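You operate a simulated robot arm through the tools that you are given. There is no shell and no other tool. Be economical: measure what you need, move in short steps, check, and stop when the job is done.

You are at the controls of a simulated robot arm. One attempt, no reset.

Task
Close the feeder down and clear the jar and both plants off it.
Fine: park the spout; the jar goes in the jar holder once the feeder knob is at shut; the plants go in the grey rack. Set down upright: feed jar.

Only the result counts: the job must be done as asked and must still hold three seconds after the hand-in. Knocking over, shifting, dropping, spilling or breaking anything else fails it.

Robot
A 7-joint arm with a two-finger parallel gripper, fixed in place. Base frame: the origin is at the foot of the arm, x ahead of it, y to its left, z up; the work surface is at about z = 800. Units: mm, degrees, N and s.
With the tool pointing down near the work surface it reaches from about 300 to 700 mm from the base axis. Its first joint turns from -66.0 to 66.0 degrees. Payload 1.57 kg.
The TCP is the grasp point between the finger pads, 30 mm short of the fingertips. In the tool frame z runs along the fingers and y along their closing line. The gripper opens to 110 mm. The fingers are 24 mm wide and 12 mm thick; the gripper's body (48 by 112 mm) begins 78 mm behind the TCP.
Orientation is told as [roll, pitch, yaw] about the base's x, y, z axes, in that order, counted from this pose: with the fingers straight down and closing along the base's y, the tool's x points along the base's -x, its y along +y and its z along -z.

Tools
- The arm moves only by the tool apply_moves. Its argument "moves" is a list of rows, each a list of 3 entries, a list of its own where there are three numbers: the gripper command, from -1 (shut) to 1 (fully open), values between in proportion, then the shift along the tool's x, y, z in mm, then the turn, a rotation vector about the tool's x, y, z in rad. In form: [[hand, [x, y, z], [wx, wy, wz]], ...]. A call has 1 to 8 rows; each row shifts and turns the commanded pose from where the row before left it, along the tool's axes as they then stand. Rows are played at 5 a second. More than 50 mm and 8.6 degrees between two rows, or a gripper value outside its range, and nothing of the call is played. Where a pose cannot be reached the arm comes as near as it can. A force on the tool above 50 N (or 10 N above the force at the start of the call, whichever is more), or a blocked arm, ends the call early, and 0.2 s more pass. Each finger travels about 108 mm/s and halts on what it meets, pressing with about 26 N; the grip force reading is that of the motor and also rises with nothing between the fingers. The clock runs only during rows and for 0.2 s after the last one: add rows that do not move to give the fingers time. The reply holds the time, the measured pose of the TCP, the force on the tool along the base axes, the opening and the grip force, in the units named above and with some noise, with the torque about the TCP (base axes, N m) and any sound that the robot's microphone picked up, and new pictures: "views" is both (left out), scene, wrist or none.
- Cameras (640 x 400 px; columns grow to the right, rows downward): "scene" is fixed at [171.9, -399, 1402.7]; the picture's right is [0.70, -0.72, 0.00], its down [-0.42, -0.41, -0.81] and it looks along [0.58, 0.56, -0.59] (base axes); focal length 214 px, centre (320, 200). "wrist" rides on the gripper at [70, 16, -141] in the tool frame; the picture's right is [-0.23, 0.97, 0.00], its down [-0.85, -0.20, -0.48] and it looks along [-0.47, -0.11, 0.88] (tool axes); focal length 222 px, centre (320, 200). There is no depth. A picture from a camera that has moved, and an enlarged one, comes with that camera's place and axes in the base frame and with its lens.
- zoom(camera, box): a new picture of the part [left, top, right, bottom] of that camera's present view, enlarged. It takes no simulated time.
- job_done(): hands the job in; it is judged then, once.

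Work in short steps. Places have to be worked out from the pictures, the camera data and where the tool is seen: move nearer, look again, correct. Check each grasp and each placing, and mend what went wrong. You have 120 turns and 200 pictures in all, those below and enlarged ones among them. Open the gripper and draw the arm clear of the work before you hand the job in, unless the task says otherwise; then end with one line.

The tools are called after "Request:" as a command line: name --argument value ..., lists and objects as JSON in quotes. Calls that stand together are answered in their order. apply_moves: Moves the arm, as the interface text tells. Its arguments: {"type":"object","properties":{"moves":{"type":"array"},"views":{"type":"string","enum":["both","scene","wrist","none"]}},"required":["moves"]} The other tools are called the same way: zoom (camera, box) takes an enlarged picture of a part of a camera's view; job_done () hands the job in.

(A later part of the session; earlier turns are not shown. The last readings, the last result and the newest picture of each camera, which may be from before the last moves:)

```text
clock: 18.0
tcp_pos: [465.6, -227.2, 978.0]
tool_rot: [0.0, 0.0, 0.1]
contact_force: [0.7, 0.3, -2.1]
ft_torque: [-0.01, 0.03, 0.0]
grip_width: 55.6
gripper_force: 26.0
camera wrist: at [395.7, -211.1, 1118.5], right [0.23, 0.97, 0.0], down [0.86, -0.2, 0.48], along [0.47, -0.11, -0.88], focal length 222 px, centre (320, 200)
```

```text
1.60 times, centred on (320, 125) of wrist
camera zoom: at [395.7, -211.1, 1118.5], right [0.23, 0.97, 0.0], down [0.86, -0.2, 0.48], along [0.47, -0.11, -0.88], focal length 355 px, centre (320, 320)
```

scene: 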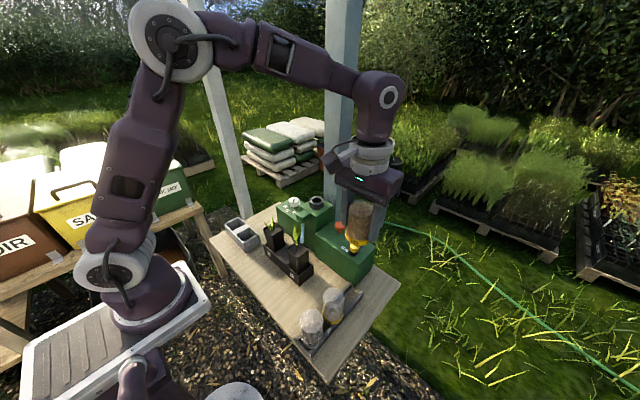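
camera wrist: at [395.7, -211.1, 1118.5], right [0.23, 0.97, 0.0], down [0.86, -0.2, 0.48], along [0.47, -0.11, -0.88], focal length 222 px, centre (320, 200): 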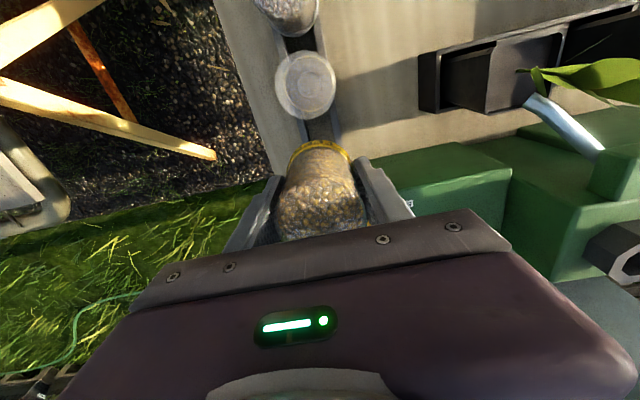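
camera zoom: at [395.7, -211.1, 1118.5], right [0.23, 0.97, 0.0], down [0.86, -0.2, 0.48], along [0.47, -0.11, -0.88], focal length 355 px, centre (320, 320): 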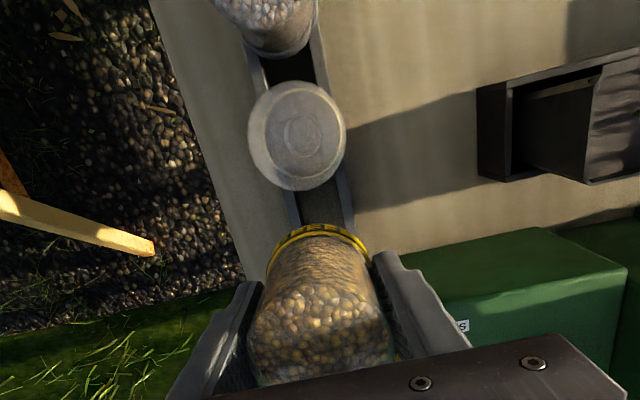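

The holder channel lies ahead and the jar is nearly in line with it. I go down to just above the rails and check once more.

Request:
apply_moves --moves '[[-0.3, [0, 1, 40], [0, 0, 0]], [-0.3, [0, 0, 38], [0, 0, 0]], [-0.3, [0, 0, 0], [0, 0, 0]]]' --views "wrist"

Request:
zoom --camera "scene" --box '[310, 230, 390, 330]'

Request:
zoom --camera "wrist" --box '[240, 0, 400, 200]'

```text
clock: 18.8
tcp_pos: [465.3, -225.7, 902.0]
tool_rot: [-0.1, 0.1, 0.1]
contact_force: [0.5, -0.7, -2.1]
ft_torque: [-0.02, 0.04, 0.06]
grip_width: 55.5
gripper_force: 26.1
camera wrist: at [395.1, -209.0, 1041.3], right [0.23, 0.97, 0.0], down [0.86, -0.2, 0.48], along [0.47, -0.11, -0.88], focal length 222 px, centre (320, 200)
```

wrist: 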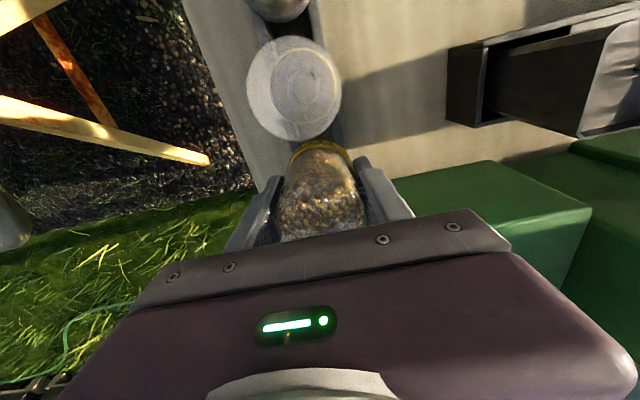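

```text
4.00 times, centred on (350, 280) of scene
camera zoom: at [171.9, -399.0, 1402.7], right [0.7, -0.72, 0.0], down [-0.42, -0.41, -0.81], along [0.58, 0.56, -0.59], focal length 858 px, centre (200, -120)
```

zoom: 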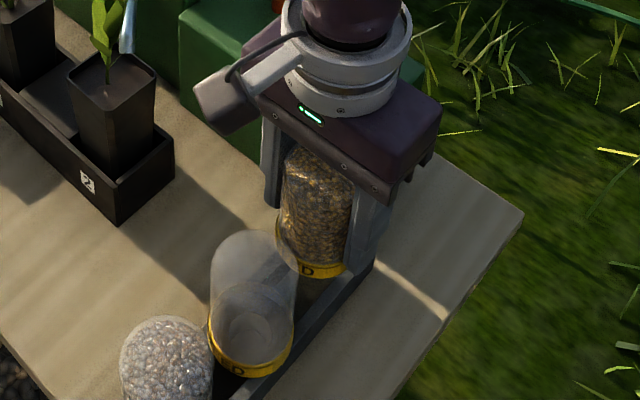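

```text
2.00 times, centred on (320, 100) of wrist
camera zoom: at [395.1, -209.0, 1041.3], right [0.23, 0.97, 0.0], down [0.86, -0.2, 0.48], along [0.47, -0.11, -0.88], focal length 444 px, centre (320, 400)
```

zoom: 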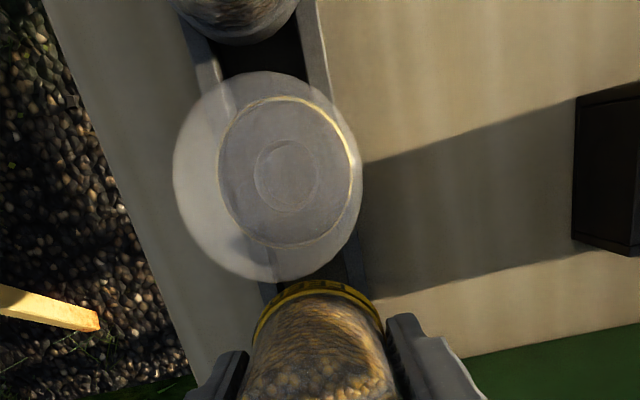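

The neighbour's neck is centred at (399,-225). I shift to x≈470 and lower in small steps until contact.

Request:
apply_moves --moves '[[-0.3, [-4, 0.5, 6], [0, 0, 0]], [-0.3, [0, 0, 6], [0, 0, 0]], [-0.3, [0, 0, 5], [0, 0, 0]], [-0.3, [0, 0, 4], [0, 0, 0]]]' --views "none"

```text
clock: 19.8
tcp_pos: [471.3, -226.2, 879.3]
tool_rot: [-0.1, 0.0, 0.1]
contact_force: [-0.5, -0.4, -1.9]
ft_torque: [-0.01, -0.04, 0.02]
grip_width: 55.5
gripper_force: 25.7
```

Request:
apply_moves --moves '[[-0.3, [0, 0, 3], [0, 0, 0]], [-0.3, [0, 0, 3], [0, 0, 0]], [-0.3, [0, 0, 2], [0, 0, 0]]]' --views "none"

Request:
zoom --camera "scene" --box '[310, 250, 390, 330]'

```text
clock: 20.6
tcp_pos: [473.3, -224.8, 870.6]
tool_rot: [-0.1, 0.0, 0.1]
contact_force: [0.8, 0.6, -2.0]
ft_torque: [0.0, -0.01, 0.0]
grip_width: 55.4
gripper_force: 26.4
```

```text
5.00 times, centred on (350, 290) of scene
camera zoom: at [171.9, -399.0, 1402.7], right [0.7, -0.72, 0.0], down [-0.42, -0.41, -0.81], along [0.58, 0.56, -0.59], focal length 1072 px, centre (170, -250)
```

zoom: 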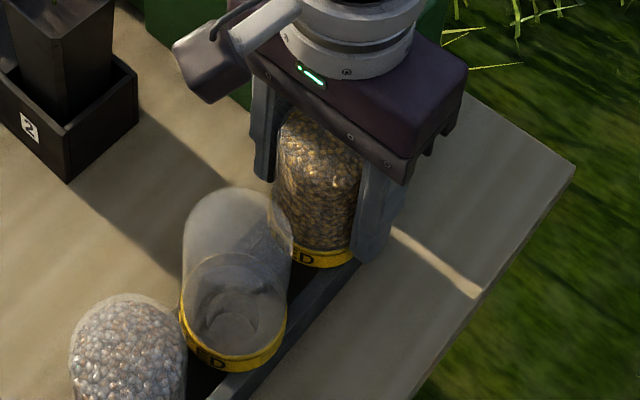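

Request:
apply_moves --moves '[[-0.3, [0, 0, 2], [0, 0, 0]], [-0.3, [0, 0, 2], [0, 0, 0]], [-0.3, [0, 0, 2], [0, 0, 0]]]' --views "none"

```text
clock: 21.4
tcp_pos: [474.3, -223.5, 865.7]
tool_rot: [-0.1, -0.1, 0.0]
contact_force: [-2.2, 2.5, 22.5]
ft_torque: [0.61, -0.03, 0.03]
grip_width: 55.4
gripper_force: 25.5
```

Contact at 22 N, offset toward +y. I look before releasing.

Request:
zoom --camera "scene" --box '[320, 260, 380, 320]'

Request:
apply_moves --moves '[[-0.3, [0, 0, 0], [0, 0, 0]]]' --views "wrist"

Request:
zoom --camera "wrist" --box '[220, 20, 420, 220]'

```text
6.67 times, centred on (350, 290) of scene
camera zoom: at [171.5, -398.8, 1402.8], right [0.7, -0.72, 0.0], down [-0.42, -0.41, -0.81], along [0.58, 0.56, -0.59], focal length 1430 px, centre (120, -400)
```

zoom: 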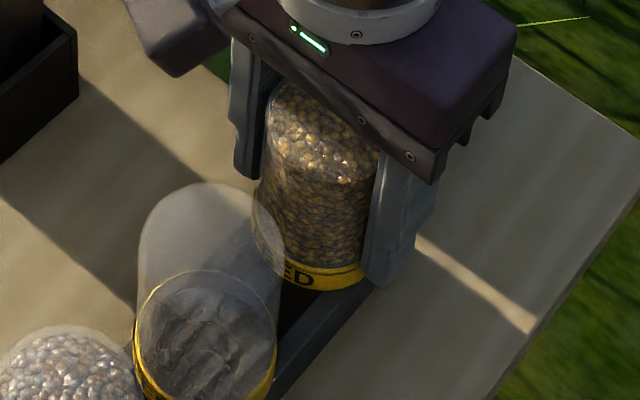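

```text
clock: 21.8
tcp_pos: [473.3, -223.9, 865.8]
tool_rot: [-0.1, -0.2, 0.2]
contact_force: [0.1, 0.9, 22.3]
ft_torque: [0.57, -0.15, -0.01]
grip_width: 55.4
gripper_force: 26.3
camera wrist: at [403.5, -207.4, 1006.2], right [0.23, 0.97, 0.0], down [0.85, -0.2, 0.48], along [0.47, -0.11, -0.88], focal length 222 px, centre (320, 200)
```

wrist: 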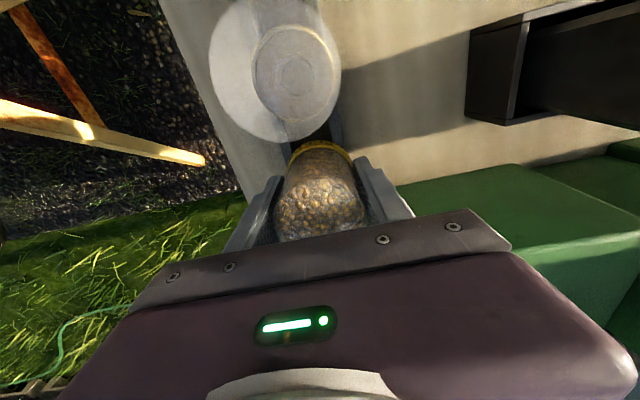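

```text
2.00 times, centred on (320, 120) of wrist
camera zoom: at [403.5, -207.4, 1006.2], right [0.23, 0.97, 0.0], down [0.85, -0.2, 0.48], along [0.47, -0.11, -0.88], focal length 444 px, centre (320, 360)
```

zoom: 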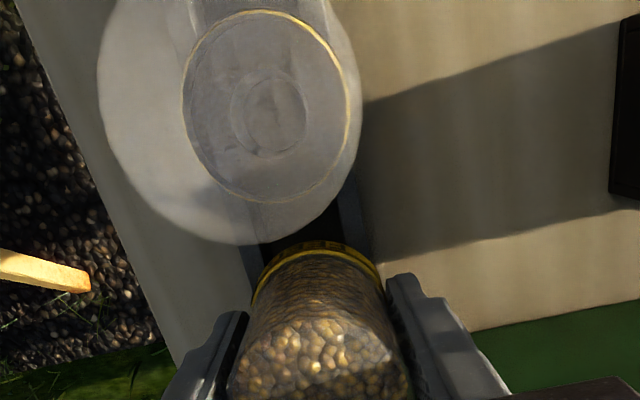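

The height matches the band resting on the rails, with the neck inside the channel. I unload slightly, open, and look.

Request:
apply_moves --moves '[[-0.3, [0, -1, -1.5], [0, 0, 0]], [0.1, [0, 0, 0], [0, 0, 0]], [0.3, [0, 0, 0], [0, 0, 0]], [0.4, [0, 0, 0], [0, 0, 0]]]' --views "none"

Request:
zoom --camera "scene" --box '[310, 245, 390, 325]'

```text
clock: 22.8
tcp_pos: [473.8, -225.0, 867.6]
tool_rot: [-0.1, 0.0, 0.1]
contact_force: [0.3, 0.8, 0.5]
ft_torque: [0.0, 0.01, -0.03]
grip_width: 77.0
gripper_force: 0.1
```

```text
5.00 times, centred on (350, 285) of scene
camera zoom: at [171.9, -399.0, 1402.7], right [0.7, -0.72, 0.0], down [-0.42, -0.41, -0.81], along [0.58, 0.56, -0.59], focal length 1072 px, centre (170, -225)
```

zoom: 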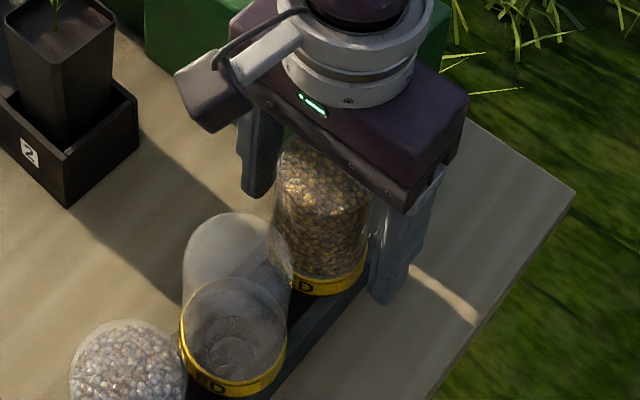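

The jar stands on the rails. I rise straight up and look.

Request:
apply_moves --moves '[[0.4, [0, 0, -40], [0, 0, 0]], [0.4, [0, 0, -45], [0, 0, 0]], [0.4, [0, 0, -45], [0, 0, 0]], [0.4, [0, 0, -45], [0, 0, 0]]]' --views "wrist"

Request:
zoom --camera "scene" --box '[310, 245, 390, 325]'

Request:
zoom --camera "wrist" --box '[240, 20, 400, 200]'

```text
clock: 23.8
tcp_pos: [473.9, -225.3, 1038.3]
tool_rot: [-0.2, 0.0, 0.0]
contact_force: [-0.3, 0.2, 0.1]
ft_torque: [0.01, -0.01, 0.01]
grip_width: 76.9
gripper_force: 0.1
camera wrist: at [402.9, -209.1, 1179.6], right [0.23, 0.97, 0.0], down [0.86, -0.2, 0.48], along [0.47, -0.11, -0.88], focal length 222 px, centre (320, 200)
```

wrist: 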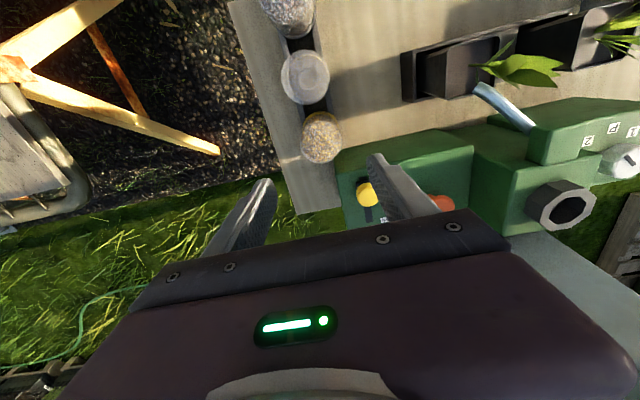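

```text
5.00 times, centred on (350, 285) of scene
camera zoom: at [171.9, -399.0, 1402.7], right [0.7, -0.72, 0.0], down [-0.42, -0.41, -0.81], along [0.58, 0.56, -0.59], focal length 1072 px, centre (170, -225)
```

zoom: 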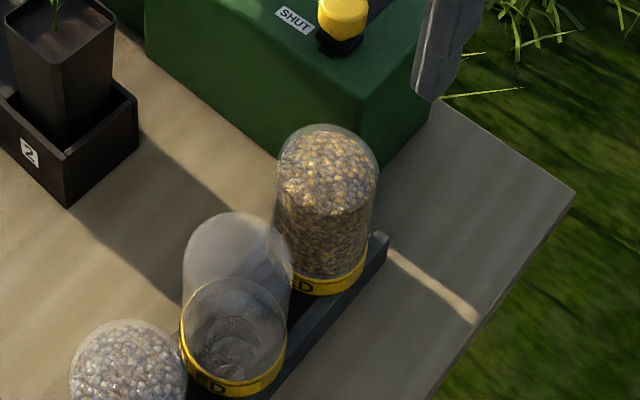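

```text
2.22 times, centred on (320, 110) of wrist
camera zoom: at [402.9, -209.1, 1179.6], right [0.23, 0.97, 0.0], down [0.86, -0.2, 0.48], along [0.47, -0.11, -0.88], focal length 494 px, centre (320, 400)
```

zoom: 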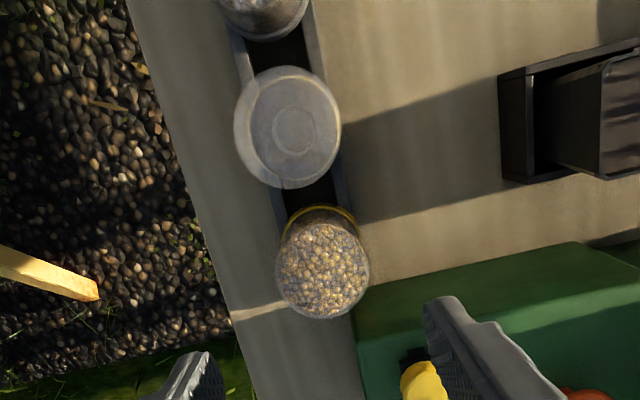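

The jar stands upright in the holder and the slider stayed at SHUT. Next I go to the dial, above (566,115).

Request:
apply_moves --moves '[[0.2, [-11, 43, -5], [0, 0, 0]], [0.2, [-11, 43, 0], [0, 0, 0]], [0.2, [-11, 43, 0], [0, 0, 0]], [0.2, [-11, 43, 0], [0, 0, 0]], [0.2, [-12, 43, 0], [0, 0, 0]], [0.2, [-12, 43, 0], [0, 0, 0]], [0.2, [-12, 42, 0], [0, 0, 0]], [0.2, [-12, 40, 0], [0, 0, 0]]]' --views "wrist"

Request:
zoom --camera "wrist" --box '[240, 60, 400, 220]'

Request:
zoom --camera "scene" --box '[250, 160, 350, 240]'

```text
clock: 25.6
tcp_pos: [566.3, 117.7, 1047.6]
tool_rot: [-0.2, 0.1, -0.1]
contact_force: [0.3, 0.8, -0.4]
ft_torque: [-0.02, -0.01, -0.01]
grip_width: 66.1
gripper_force: 0.0
camera wrist: at [495.6, 133.8, 1187.5], right [0.23, 0.97, 0.0], down [0.86, -0.2, 0.48], along [0.47, -0.11, -0.88], focal length 222 px, centre (320, 200)
```

wrist: 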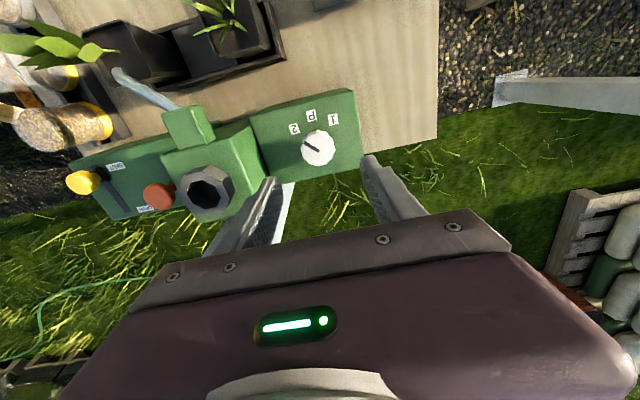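

```text
2.50 times, centred on (320, 140) of wrist
camera zoom: at [495.6, 133.8, 1187.5], right [0.23, 0.97, 0.0], down [0.86, -0.2, 0.48], along [0.47, -0.11, -0.88], focal length 555 px, centre (320, 350)
```

zoom: 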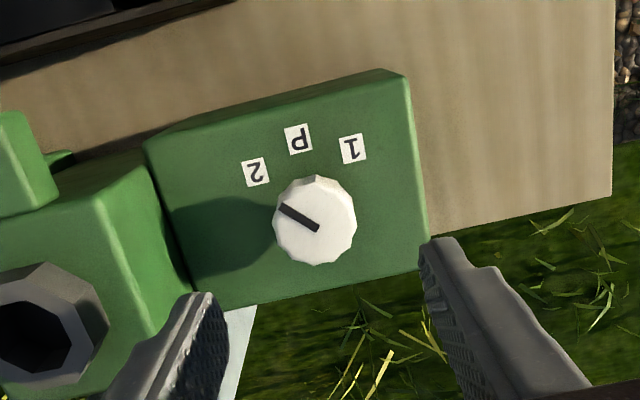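

```text
5.00 times, centred on (300, 200) of scene
camera zoom: at [171.8, -399.0, 1402.7], right [0.7, -0.72, 0.0], down [-0.42, -0.41, -0.81], along [0.58, 0.56, -0.59], focal length 1072 px, centre (420, 200)
```

zoom: 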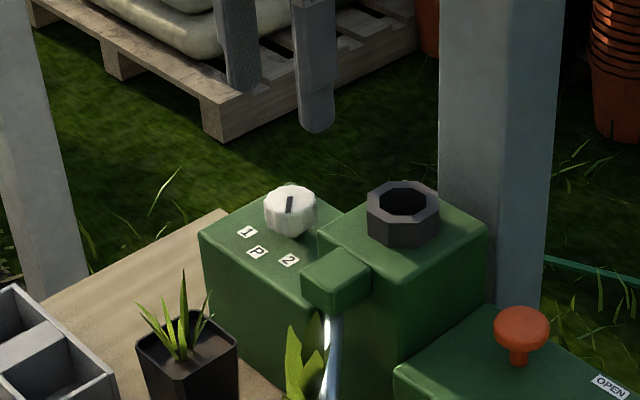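

Dial centre is at about (565.5,115.5), and P is 45° clockwise (seen from above) from 2. I descend around the dial and grip it.

Request:
apply_moves --moves '[[0.2, [0, -1, 45], [0, 0, 0]], [0.2, [0, -1, 40], [0, 0, 0]], [0.2, [0, 0, 20], [0, 0, 0]], [-0.5, [0, 0, 0], [0, 0, 0]], [-0.5, [0, 0, 0], [0, 0, 0]], [-0.5, [0, 0, 0], [0, 0, 0]]]' --views "wrist"

Request:
zoom --camera "wrist" --box '[240, 80, 400, 240]'

```text
clock: 27.0
tcp_pos: [567.9, 113.9, 940.4]
tool_rot: [0.0, 0.0, 0.1]
contact_force: [-0.6, 18.1, 6.9]
ft_torque: [0.08, -0.67, 0.02]
grip_width: 37.6
gripper_force: 43.5
camera wrist: at [496.4, 130.7, 1080.6], right [0.22, 0.97, 0.0], down [0.86, -0.2, 0.48], along [0.47, -0.11, -0.88], focal length 222 px, centre (320, 200)
```

wrist: 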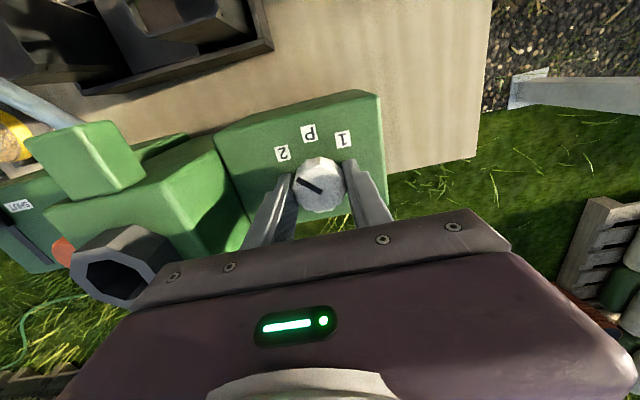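

```text
2.50 times, centred on (320, 160) of wrist
camera zoom: at [496.4, 130.7, 1080.6], right [0.22, 0.97, 0.0], down [0.86, -0.2, 0.48], along [0.47, -0.11, -0.88], focal length 555 px, centre (320, 300)
```

zoom: 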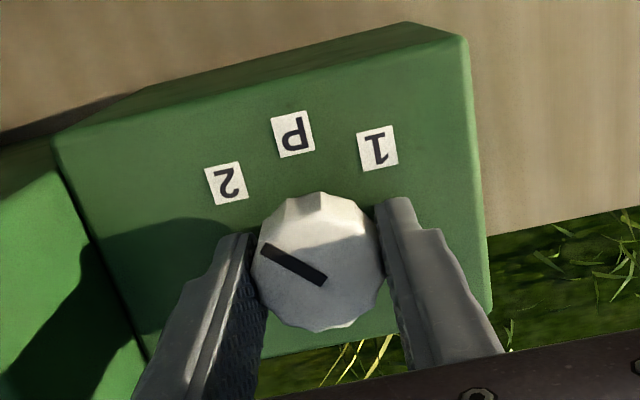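

The dial is gripped. I turn it clockwise in small steps and check partway.

Request:
apply_moves --moves '[[-0.5, [1, 1, 0], [0, 0, 0]], [-0.5, [0, 0, 0], [0, 0, 0.13]], [-0.5, [0, 0, 0], [0, 0, 0.13]], [-0.5, [0, 0, 0], [0, 0, 0.13]]]' --views "wrist"

Request:
zoom --camera "wrist" --box '[240, 80, 400, 240]'

Request:
zoom --camera "scene" --box '[240, 170, 350, 270]'

```text
clock: 28.0
tcp_pos: [566.6, 114.8, 940.5]
tool_rot: [0.1, -0.4, -22.5]
contact_force: [27.5, 16.0, -4.6]
ft_torque: [-0.42, -0.97, -0.02]
grip_width: 37.8
gripper_force: 44.0
camera wrist: at [506.0, 156.0, 1080.5], right [0.58, 0.81, 0.0], down [0.71, -0.51, 0.48], along [0.4, -0.28, -0.88], focal length 222 px, centre (320, 200)
```

wrist: 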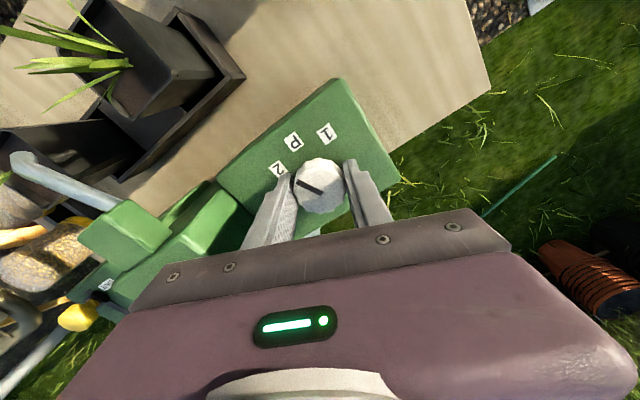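

```text
2.50 times, centred on (320, 160) of wrist
camera zoom: at [506.0, 156.0, 1080.5], right [0.58, 0.81, 0.0], down [0.71, -0.51, 0.48], along [0.4, -0.28, -0.88], focal length 555 px, centre (320, 300)
```

zoom: 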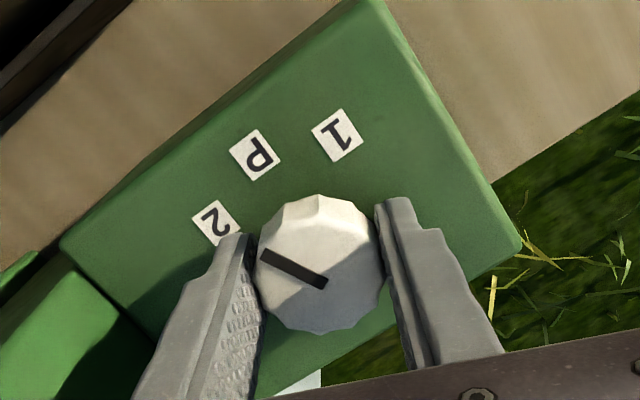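

```text
4.00 times, centred on (295, 220) of scene
camera zoom: at [172.7, -398.5, 1402.7], right [0.7, -0.72, 0.0], down [-0.42, -0.41, -0.81], along [0.58, 0.56, -0.59], focal length 858 px, centre (420, 120)
```

zoom: 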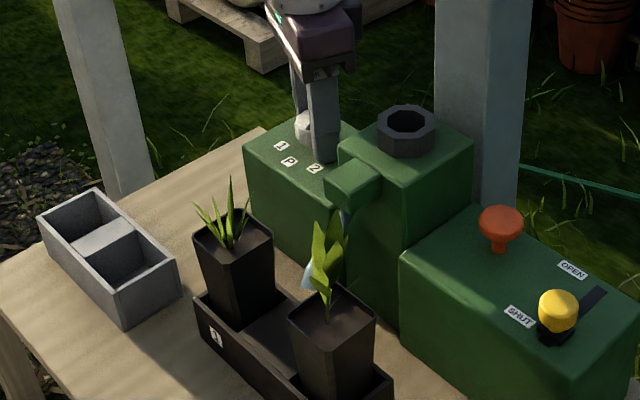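

The dial and spout follow the turn. I continue the remaining ~22°.

Request:
apply_moves --moves '[[-0.5, [0, 0, 0], [0, 0, 0.13]], [-0.5, [0, 0, 0], [0, 0, 0.13]], [-0.5, [0, 0, 0], [0, 0, 0.13]], [-0.5, [0, 0, 0], [0, 0, 0]]]' --views "wrist"

Request:
zoom --camera "wrist" --box '[240, 80, 400, 240]'

Request:
zoom --camera "scene" --box '[240, 170, 350, 270]'

```text
clock: 29.0
tcp_pos: [566.4, 113.1, 941.3]
tool_rot: [0.2, -0.1, -44.7]
contact_force: [30.1, 12.0, -16.6]
ft_torque: [-0.1, -0.36, -0.03]
grip_width: 37.5
gripper_force: 44.0
camera wrist: at [526.1, 174.7, 1080.7], right [0.85, 0.53, 0.0], down [0.46, -0.74, 0.48], along [0.26, -0.41, -0.88], focal length 222 px, centre (320, 200)
```

wrist: 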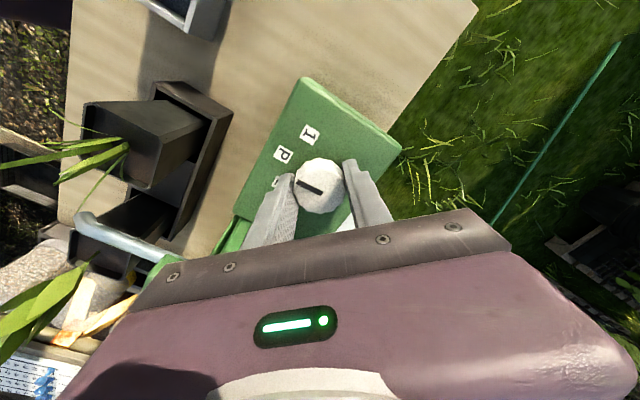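

```text
2.50 times, centred on (320, 160) of wrist
camera zoom: at [526.1, 174.7, 1080.7], right [0.85, 0.53, 0.0], down [0.46, -0.74, 0.48], along [0.26, -0.41, -0.88], focal length 555 px, centre (320, 300)
```

zoom: 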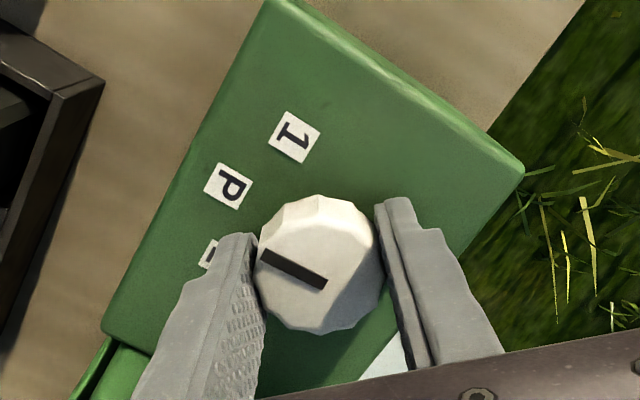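

```text
4.00 times, centred on (295, 220) of scene
camera zoom: at [173.0, -398.6, 1402.7], right [0.7, -0.72, 0.0], down [-0.42, -0.41, -0.81], along [0.58, 0.56, -0.59], focal length 858 px, centre (420, 120)
```

zoom: 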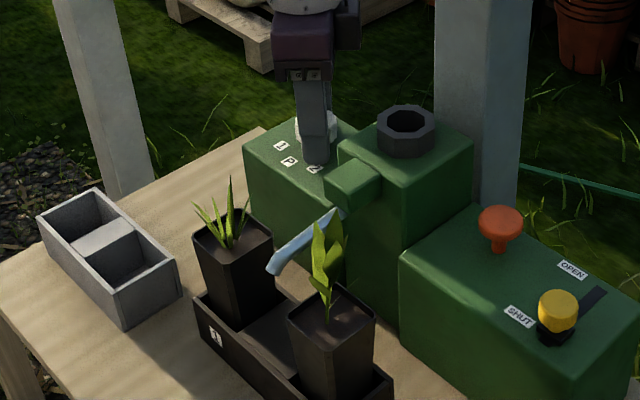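

The pointer reads about 185° versus P at 180°, so there was a little slip. I turn about 6° more and recheck.

Request:
apply_moves --moves '[[-0.5, [0, 0, 0], [0, 0, 0.1]], [-0.5, [0, 0, 0], [0, 0, 0]]]' --views "wrist"

Request:
zoom --camera "wrist" --box '[240, 80, 400, 240]'

```text
clock: 29.6
tcp_pos: [565.9, 114.4, 940.0]
tool_rot: [0.1, -0.2, -50.6]
contact_force: [31.4, 6.4, -12.4]
ft_torque: [0.33, 0.1, -0.01]
grip_width: 37.8
gripper_force: 44.2
camera wrist: at [532.2, 178.3, 1080.7], right [0.9, 0.44, 0.0], down [0.39, -0.79, 0.48], along [0.22, -0.43, -0.88], focal length 222 px, centre (320, 200)
```

wrist: 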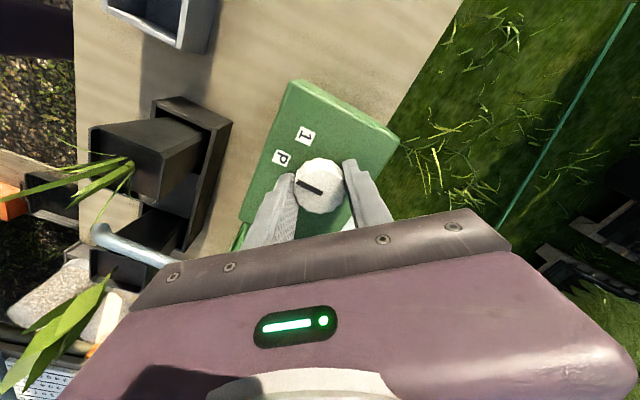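

```text
2.50 times, centred on (320, 160) of wrist
camera zoom: at [532.2, 178.3, 1080.7], right [0.9, 0.44, 0.0], down [0.39, -0.79, 0.48], along [0.22, -0.43, -0.88], focal length 555 px, centre (320, 300)
```

zoom: 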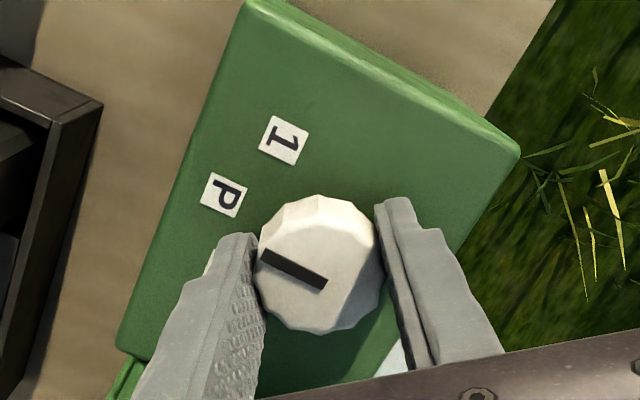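

The pointer is now at about 180°, which is P. I release, rise, and confirm.

Request:
apply_moves --moves '[[0.2, [0, 0, 0], [0, 0, 0]], [0.2, [0, 0, 0], [0, 0, 0]], [0.2, [0, 0, -45], [0, 0, 0]], [0.2, [0, 0, -45], [0, 0, 0]], [0.2, [0, 0, -30], [0, 0, -0.14]], [0.2, [0, 0, -30], [0, 0, -0.14]], [0.2, [0, 0, 0], [0, 0, -0.14]], [0.2, [0, 0, 0], [0, 0, -0.14]]]' --views "none"

```text
clock: 31.4
tcp_pos: [563.4, 113.0, 1089.6]
tool_rot: [0.0, 0.0, -18.3]
contact_force: [0.0, -0.1, 0.3]
ft_torque: [-0.02, 0.02, -0.02]
grip_width: 66.0
gripper_force: 0.1
```

Request:
apply_moves --moves '[[0.2, [0, 0, 0], [0, 0, -0.107]], [0.2, [0, 0, 0], [0, 0, -0.107]], [0.2, [0, 0, 0], [0, 0, -0.106]], [0.2, [45, -8, -10], [0, 0, 0]], [0.2, [45, -8, -10], [0, 0, 0]], [0.2, [45, -8, 0], [0, 0, 0]], [0.2, [45, -8, 0], [0, 0, 0]], [0.2, [0, 0, 0], [0, 0, 0]]]' --views "wrist"

Request:
zoom --camera "wrist" --box '[220, 60, 440, 220]'

Request:
zoom --camera "scene" --box '[215, 180, 345, 290]'

```text
clock: 33.2
tcp_pos: [381.0, 85.3, 1111.7]
tool_rot: [-0.1, 0.0, 0.1]
contact_force: [0.6, 1.1, 0.6]
ft_torque: [0.01, -0.05, 0.0]
grip_width: 65.7
gripper_force: 0.1
camera wrist: at [310.0, 101.2, 1252.7], right [0.23, 0.97, 0.0], down [0.86, -0.2, 0.48], along [0.47, -0.11, -0.88], focal length 222 px, centre (320, 200)
```

wrist: 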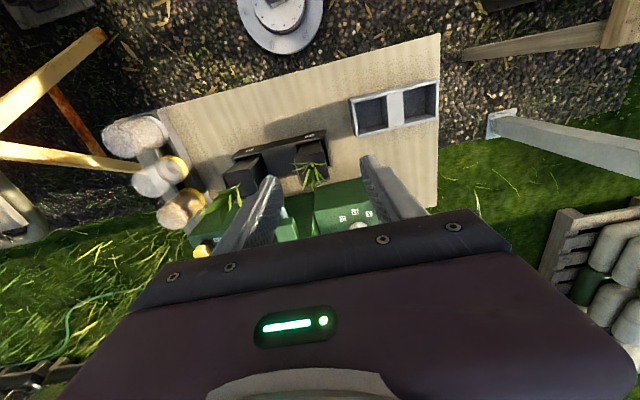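

```text
2.50 times, centred on (330, 140) of wrist
camera zoom: at [310.0, 101.2, 1252.7], right [0.23, 0.97, 0.0], down [0.86, -0.2, 0.48], along [0.47, -0.11, -0.88], focal length 555 px, centre (295, 350)
```

zoom: 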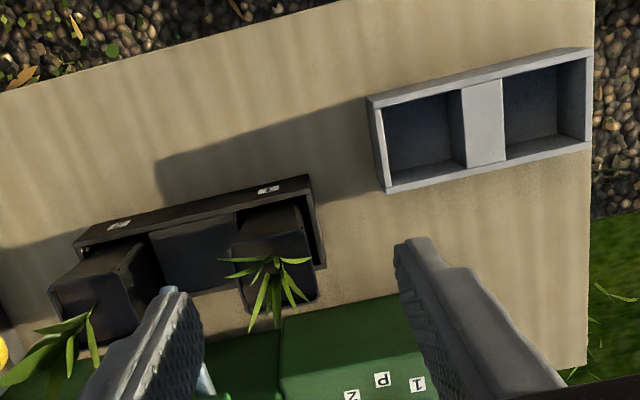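

```text
3.64 times, centred on (280, 235) of scene
camera zoom: at [171.8, -399.0, 1402.7], right [0.7, -0.72, 0.0], down [-0.42, -0.41, -0.81], along [0.58, 0.56, -0.59], focal length 780 px, centre (466, 73)
```

zoom: 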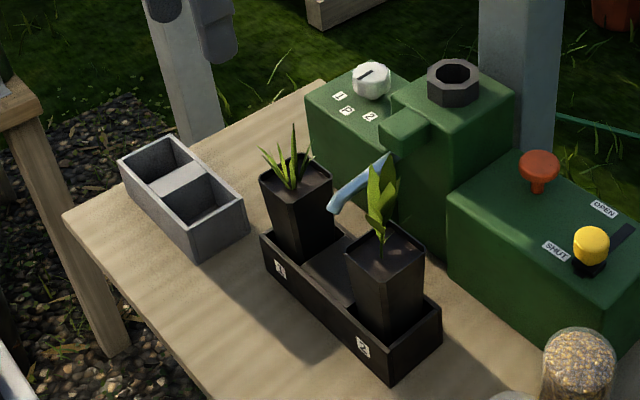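

The dial points at P, the spout is centred between the plants, and the slider is at SHUT. Next are the plants: rack cells at about (383,176) and (383,254) with the rack top at z≈842. I look closer at the pots.

Request:
zoom --camera "wrist" --box '[225, 125, 345, 225]'

Request:
zoom --camera "scene" --box '[255, 210, 345, 290]'

```text
4.00 times, centred on (285, 175) of wrist
camera zoom: at [310.0, 101.2, 1252.7], right [0.23, 0.97, 0.0], down [0.86, -0.2, 0.48], along [0.47, -0.11, -0.88], focal length 888 px, centre (460, 300)
```

zoom: 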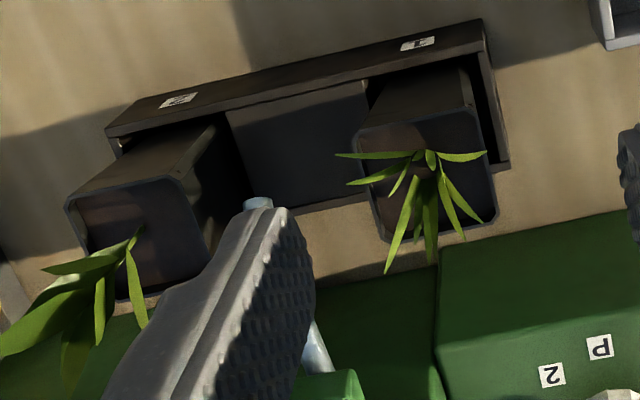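

```text
5.00 times, centred on (300, 250) of scene
camera zoom: at [171.8, -399.0, 1402.7], right [0.7, -0.72, 0.0], down [-0.42, -0.41, -0.81], along [0.58, 0.56, -0.59], focal length 1072 px, centre (420, -50)
```

zoom: 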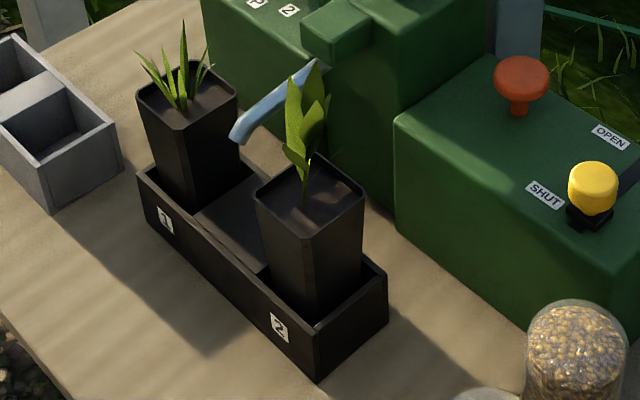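

The pots' rims are at z≈912, 48 mm square, centred at (434,60) and (434,-63). The spout tip is at about (421,-5,933) between them. I start with plant 1: above it, then down with a 60 mm opening.

Request:
apply_moves --moves '[[0.09, [-26, -13, 0], [0, 0, 0]], [0.09, [-26, -12, 0], [0, 0, 0]], [0.09, [0, 0, 45], [0, 0, 0]], [0.09, [0, 0, 45], [0, 0, 0]], [0.09, [0, 0, 40], [0, 0, 0]]]' --views "wrist"

Request:
zoom --camera "wrist" --box '[220, 80, 420, 240]'

Request:
zoom --camera "scene" --box '[235, 180, 345, 270]'

```text
clock: 34.4
tcp_pos: [431.1, 58.5, 980.2]
tool_rot: [-0.1, 0.0, 0.0]
contact_force: [0.3, 0.2, -0.2]
ft_torque: [0.0, -0.01, 0.02]
grip_width: 59.8
gripper_force: 0.1
camera wrist: at [360.6, 74.1, 1121.3], right [0.23, 0.97, 0.0], down [0.85, -0.2, 0.48], along [0.47, -0.11, -0.88], focal length 222 px, centre (320, 200)
```

wrist: 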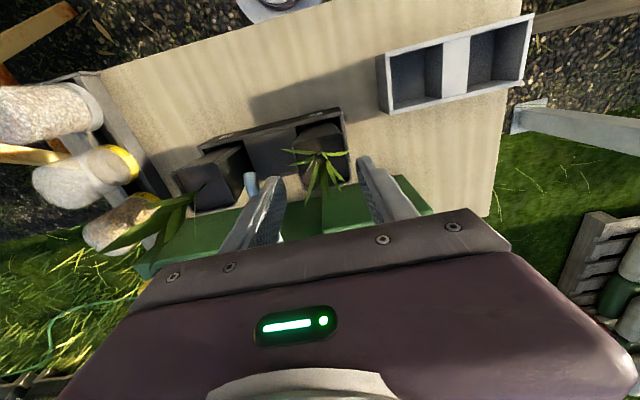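

```text
2.50 times, centred on (320, 160) of wrist
camera zoom: at [360.6, 74.1, 1121.3], right [0.23, 0.97, 0.0], down [0.85, -0.2, 0.48], along [0.47, -0.11, -0.88], focal length 555 px, centre (320, 300)
```

zoom: 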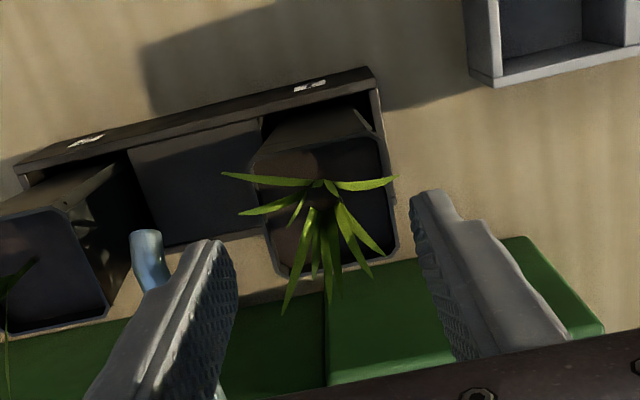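

```text
4.44 times, centred on (290, 225) of scene
camera zoom: at [171.9, -399.0, 1402.7], right [0.7, -0.72, 0.0], down [-0.42, -0.41, -0.81], along [0.58, 0.56, -0.59], focal length 953 px, centre (453, 89)
```

zoom: 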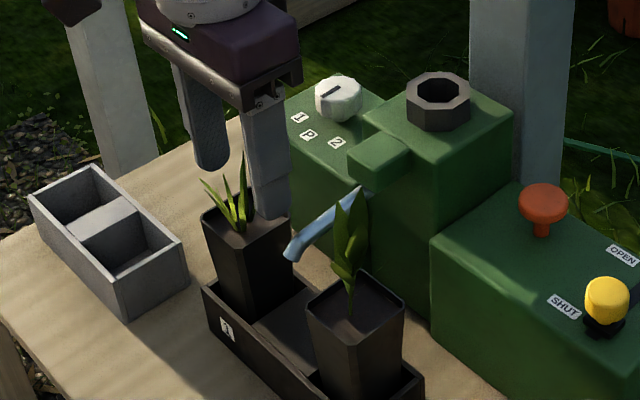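

The pot centre is confirmed at (433,60). I adjust by 2 mm, descend to z≈920, and close.

Request:
apply_moves --moves '[[0.09, [-2, 1.5, 30], [0, 0, 0]], [0.09, [0, 0, 30], [0, 0, 0]], [0.09, [0, 0, 0], [0, 0, 0]], [-0.4, [0, 0, 0], [0, 0, 0]], [-0.4, [0, 0, 0], [0, 0, 0]]]' --views "wrist"

Request:
zoom --camera "scene" --box '[235, 180, 345, 270]'

```text
clock: 35.6
tcp_pos: [435.4, 58.8, 921.2]
tool_rot: [-0.2, 0.1, 0.1]
contact_force: [0.9, -0.5, -0.1]
ft_torque: [0.0, 0.0, -0.02]
grip_width: 49.6
gripper_force: 26.0
camera wrist: at [364.2, 75.8, 1061.6], right [0.23, 0.97, 0.0], down [0.86, -0.2, 0.48], along [0.47, -0.11, -0.88], focal length 222 px, centre (320, 200)
```

wrist: 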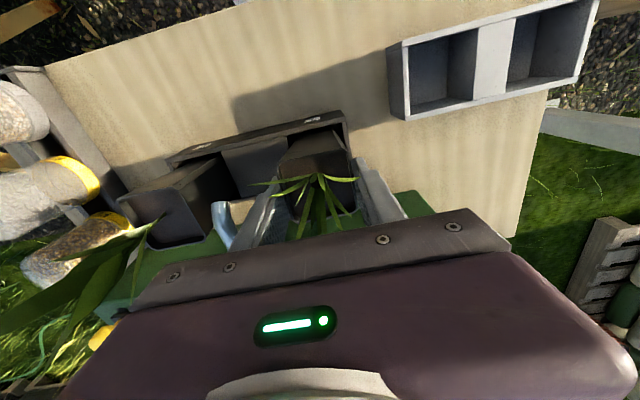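

```text
4.44 times, centred on (290, 225) of scene
camera zoom: at [171.9, -399.0, 1402.7], right [0.7, -0.72, 0.0], down [-0.42, -0.41, -0.81], along [0.58, 0.56, -0.59], focal length 953 px, centre (453, 89)
```

zoom: 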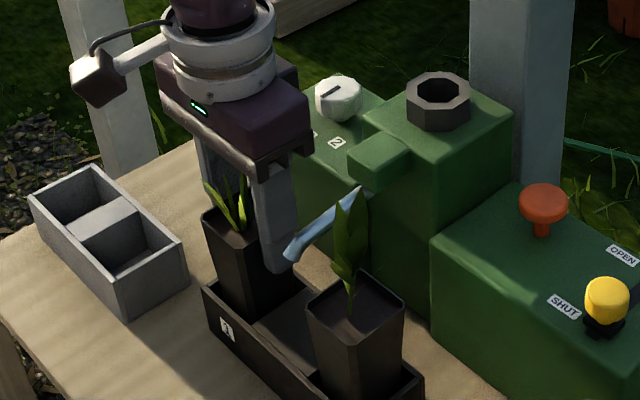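

The grip is firm at 49.6 mm. I lift straight up.

Request:
apply_moves --moves '[[-0.4, [0, 0, -10], [0, 0, 0]], [-0.4, [0, 0, -30], [0, 0, 0]], [-0.4, [0, 0, -40], [0, 0, 0]], [-0.4, [0, 0, -15], [0, 0, 0]]]' --views "wrist"

Request:
zoom --camera "scene" --box '[215, 160, 345, 280]'

```text
clock: 36.6
tcp_pos: [435.2, 58.0, 1015.6]
tool_rot: [-0.1, 0.0, 0.1]
contact_force: [-1.2, 0.0, -1.3]
ft_torque: [0.01, -0.03, -0.01]
grip_width: 49.5
gripper_force: 26.1
camera wrist: at [365.0, 74.1, 1155.8], right [0.23, 0.97, 0.0], down [0.86, -0.2, 0.48], along [0.47, -0.11, -0.88], focal length 222 px, centre (320, 200)
```

wrist: 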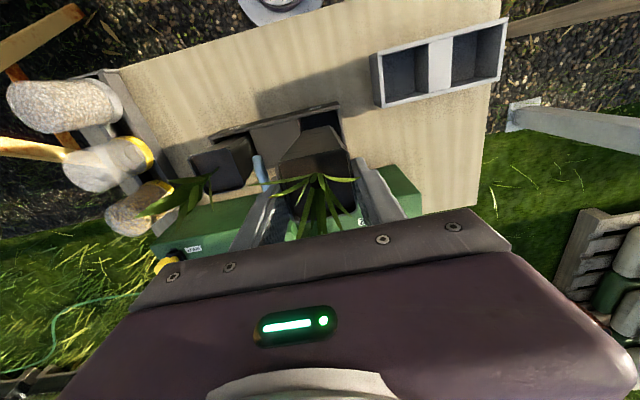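

```text
3.33 times, centred on (280, 220) of scene
camera zoom: at [171.9, -399.0, 1402.7], right [0.7, -0.72, 0.0], down [-0.42, -0.41, -0.81], along [0.58, 0.56, -0.59], focal length 715 px, centre (453, 133)
```

zoom: 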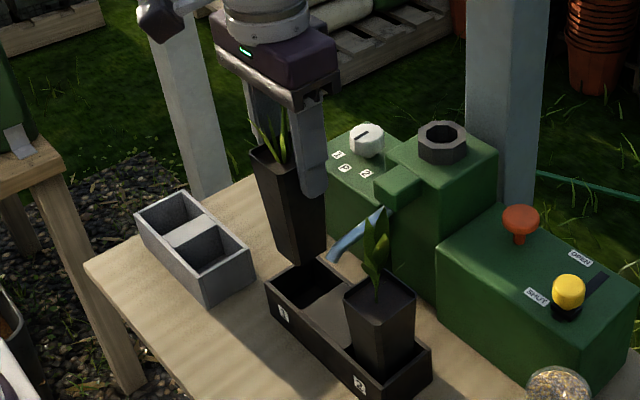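

Plant 1 is free. I carry it over to the far rack cell at (383,254).

Request:
apply_moves --moves '[[-0.4, [10, 39, 0], [0, 0, 0]], [-0.4, [10, 39, 0], [0, 0, 0]], [-0.4, [10, 39, 0], [0, 0, 0]], [-0.4, [10, 39, 0], [0, 0, 0]], [-0.4, [10, 39, 0], [0, 0, 0]], [-0.4, [0, 0, 30], [0, 0, 0]]]' --views "wrist"

Request:
zoom --camera "wrist" --box '[200, 60, 420, 240]'

Request:
zoom --camera "scene" --box '[200, 150, 310, 260]'

```text
clock: 38.0
tcp_pos: [385.7, 254.0, 986.9]
tool_rot: [-0.1, -0.1, 0.1]
contact_force: [0.2, 0.0, -2.4]
ft_torque: [0.0, 0.0, 0.0]
grip_width: 49.4
gripper_force: 26.3
camera wrist: at [315.1, 271.0, 1127.4], right [0.23, 0.97, 0.0], down [0.86, -0.2, 0.48], along [0.47, -0.11, -0.88], focal length 222 px, centre (320, 200)
```

wrist: 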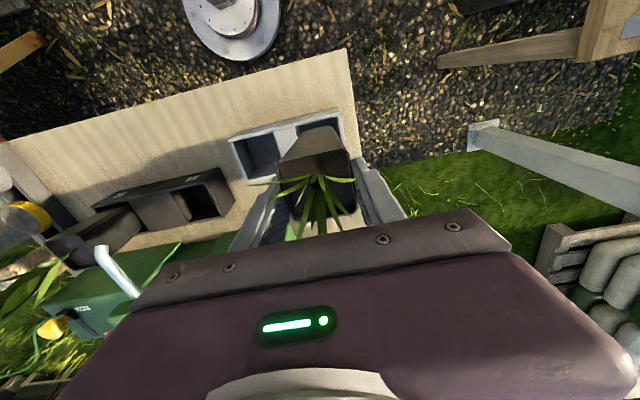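

```text
2.22 times, centred on (310, 150) of wrist
camera zoom: at [315.1, 271.0, 1127.4], right [0.23, 0.97, 0.0], down [0.86, -0.2, 0.48], along [0.47, -0.11, -0.88], focal length 494 px, centre (342, 311)
```

zoom: 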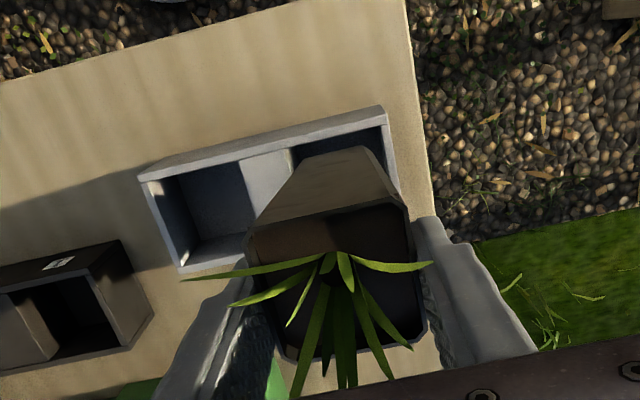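

```text
3.64 times, centred on (255, 205) of scene
camera zoom: at [171.9, -398.9, 1402.7], right [0.7, -0.72, 0.0], down [-0.42, -0.41, -0.81], along [0.58, 0.56, -0.59], focal length 780 px, centre (556, 182)
```

zoom: 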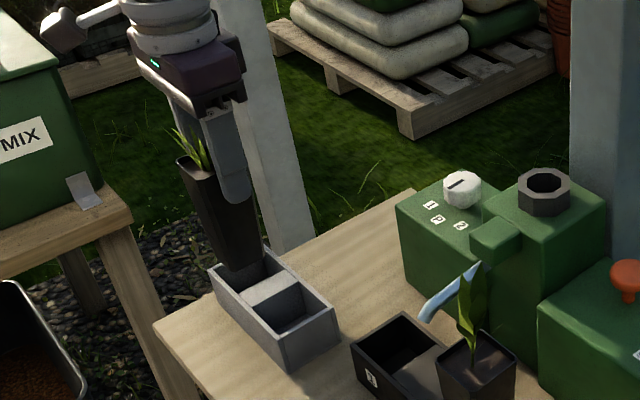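

The pot lines up with the far cell, centred at (384,256). I lower it, with small steps near the floor.

Request:
apply_moves --moves '[[-0.4, [0.5, 1, 25], [0, 0, 0]], [-0.4, [0, 0, 22], [0, 0, 0]], [-0.4, [0, 0, 8], [0, 0, 0]]]' --views "wrist"

Request:
zoom --camera "scene" --box '[200, 170, 310, 260]'

```text
clock: 38.8
tcp_pos: [385.2, 254.7, 929.8]
tool_rot: [-0.1, 0.0, 0.1]
contact_force: [0.6, -0.1, -2.1]
ft_torque: [0.0, 0.0, 0.0]
grip_width: 49.5
gripper_force: 26.1
camera wrist: at [314.2, 271.0, 1070.9], right [0.23, 0.97, 0.0], down [0.86, -0.2, 0.48], along [0.47, -0.11, -0.88], focal length 222 px, centre (320, 200)
```

wrist: 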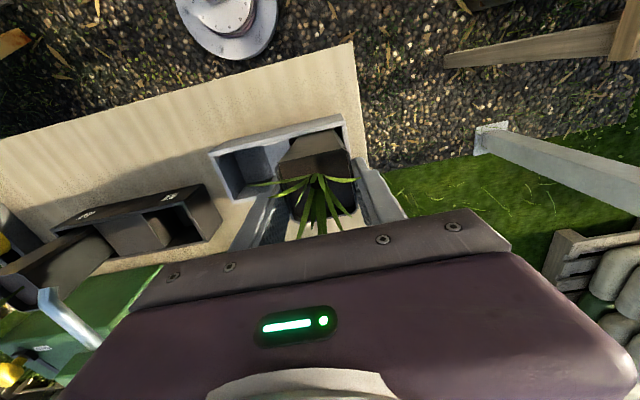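

```text
4.44 times, centred on (255, 215) of scene
camera zoom: at [171.9, -399.0, 1402.7], right [0.7, -0.72, 0.0], down [-0.42, -0.41, -0.81], along [0.58, 0.56, -0.59], focal length 953 px, centre (609, 133)
```

zoom: 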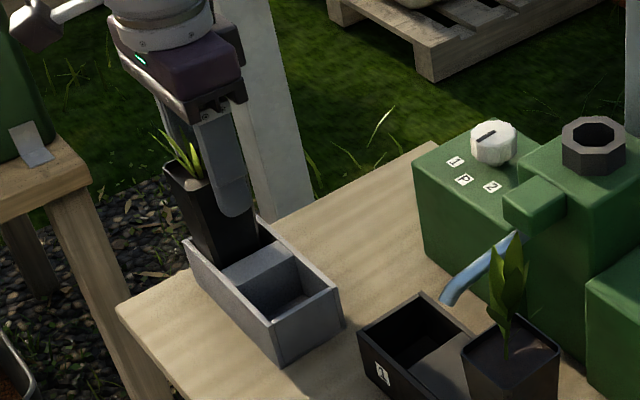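

It is entering the cell cleanly. I lower in small steps until contact.

Request:
apply_moves --moves '[[-0.4, [0, 0, 3], [0, 0, 0]], [-0.4, [0, 0, 3], [0, 0, 0]], [-0.4, [0, 0, 2], [0, 0, 0]], [-0.4, [0, 0, 2], [0, 0, 0]]]' --views "none"

```text
clock: 39.8
tcp_pos: [386.4, 254.5, 919.9]
tool_rot: [-0.1, 0.1, 0.1]
contact_force: [0.2, 1.3, -2.2]
ft_torque: [-0.01, -0.02, 0.0]
grip_width: 49.6
gripper_force: 26.0
```

Request:
apply_moves --moves '[[-0.4, [0, 0, 2], [0, 0, 0]], [-0.4, [0, 0, 2], [0, 0, 0]], [-0.4, [0, 0, 2], [0, 0, 0]]]' --views "none"

Request:
zoom --camera "scene" --box '[200, 180, 290, 250]'

```text
clock: 40.6
tcp_pos: [386.1, 254.3, 914.4]
tool_rot: [0.0, -0.1, 0.0]
contact_force: [-0.9, 0.4, 20.7]
ft_torque: [0.03, 0.01, 0.06]
grip_width: 49.6
gripper_force: 25.9
```

```text
5.71 times, centred on (245, 215) of scene
camera zoom: at [171.6, -399.1, 1402.7], right [0.7, -0.72, 0.0], down [-0.42, -0.41, -0.81], along [0.58, 0.56, -0.59], focal length 1226 px, centre (749, 114)
```

zoom: 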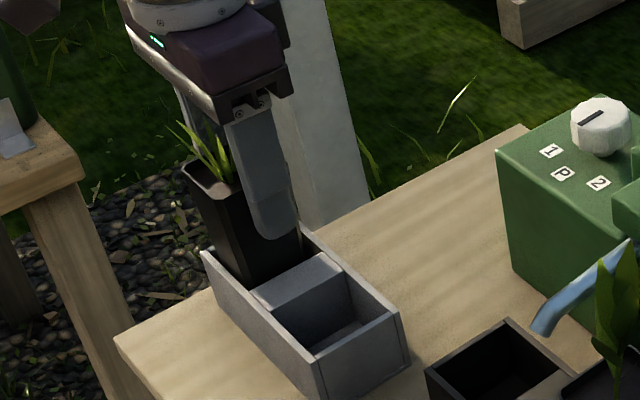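

Contact is centred with no torque, so the pot is on the rack floor. I unload, open, and rise.

Request:
apply_moves --moves '[[-0.4, [0, 0, -1], [0, 0, 0]], [0.12, [0, 0, 0], [0, 0, 0]], [0.12, [0, 0, 0], [0, 0, 0]], [0.12, [0, 0, -30], [0, 0, 0]], [0.12, [0, 0, -45], [0, 0, 0]], [0.12, [0, 0, -45], [0, 0, 0]], [0.12, [0, 0, 0], [0, 0, 0]]]' --views "wrist"

Request:
zoom --camera "scene" --box '[200, 180, 290, 250]'

```text
clock: 42.2
tcp_pos: [389.0, 256.5, 1039.8]
tool_rot: [-0.1, 0.0, 0.1]
contact_force: [0.2, 0.2, 0.4]
ft_torque: [0.02, 0.02, 0.01]
grip_width: 61.4
gripper_force: 0.0
camera wrist: at [318.4, 273.1, 1181.0], right [0.23, 0.97, 0.0], down [0.86, -0.2, 0.48], along [0.47, -0.11, -0.88], focal length 222 px, centre (320, 200)
```

wrist: 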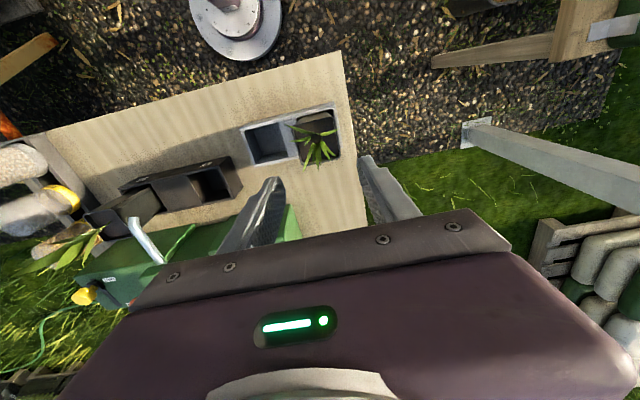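

```text
5.71 times, centred on (245, 215) of scene
camera zoom: at [171.9, -399.0, 1402.7], right [0.7, -0.72, 0.0], down [-0.42, -0.41, -0.81], along [0.58, 0.56, -0.59], focal length 1226 px, centre (749, 114)
```

zoom: 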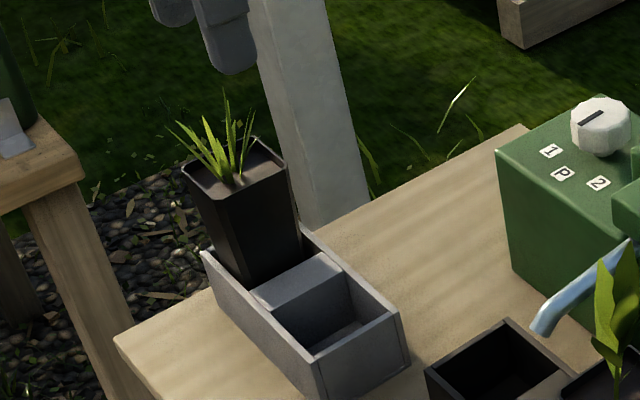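

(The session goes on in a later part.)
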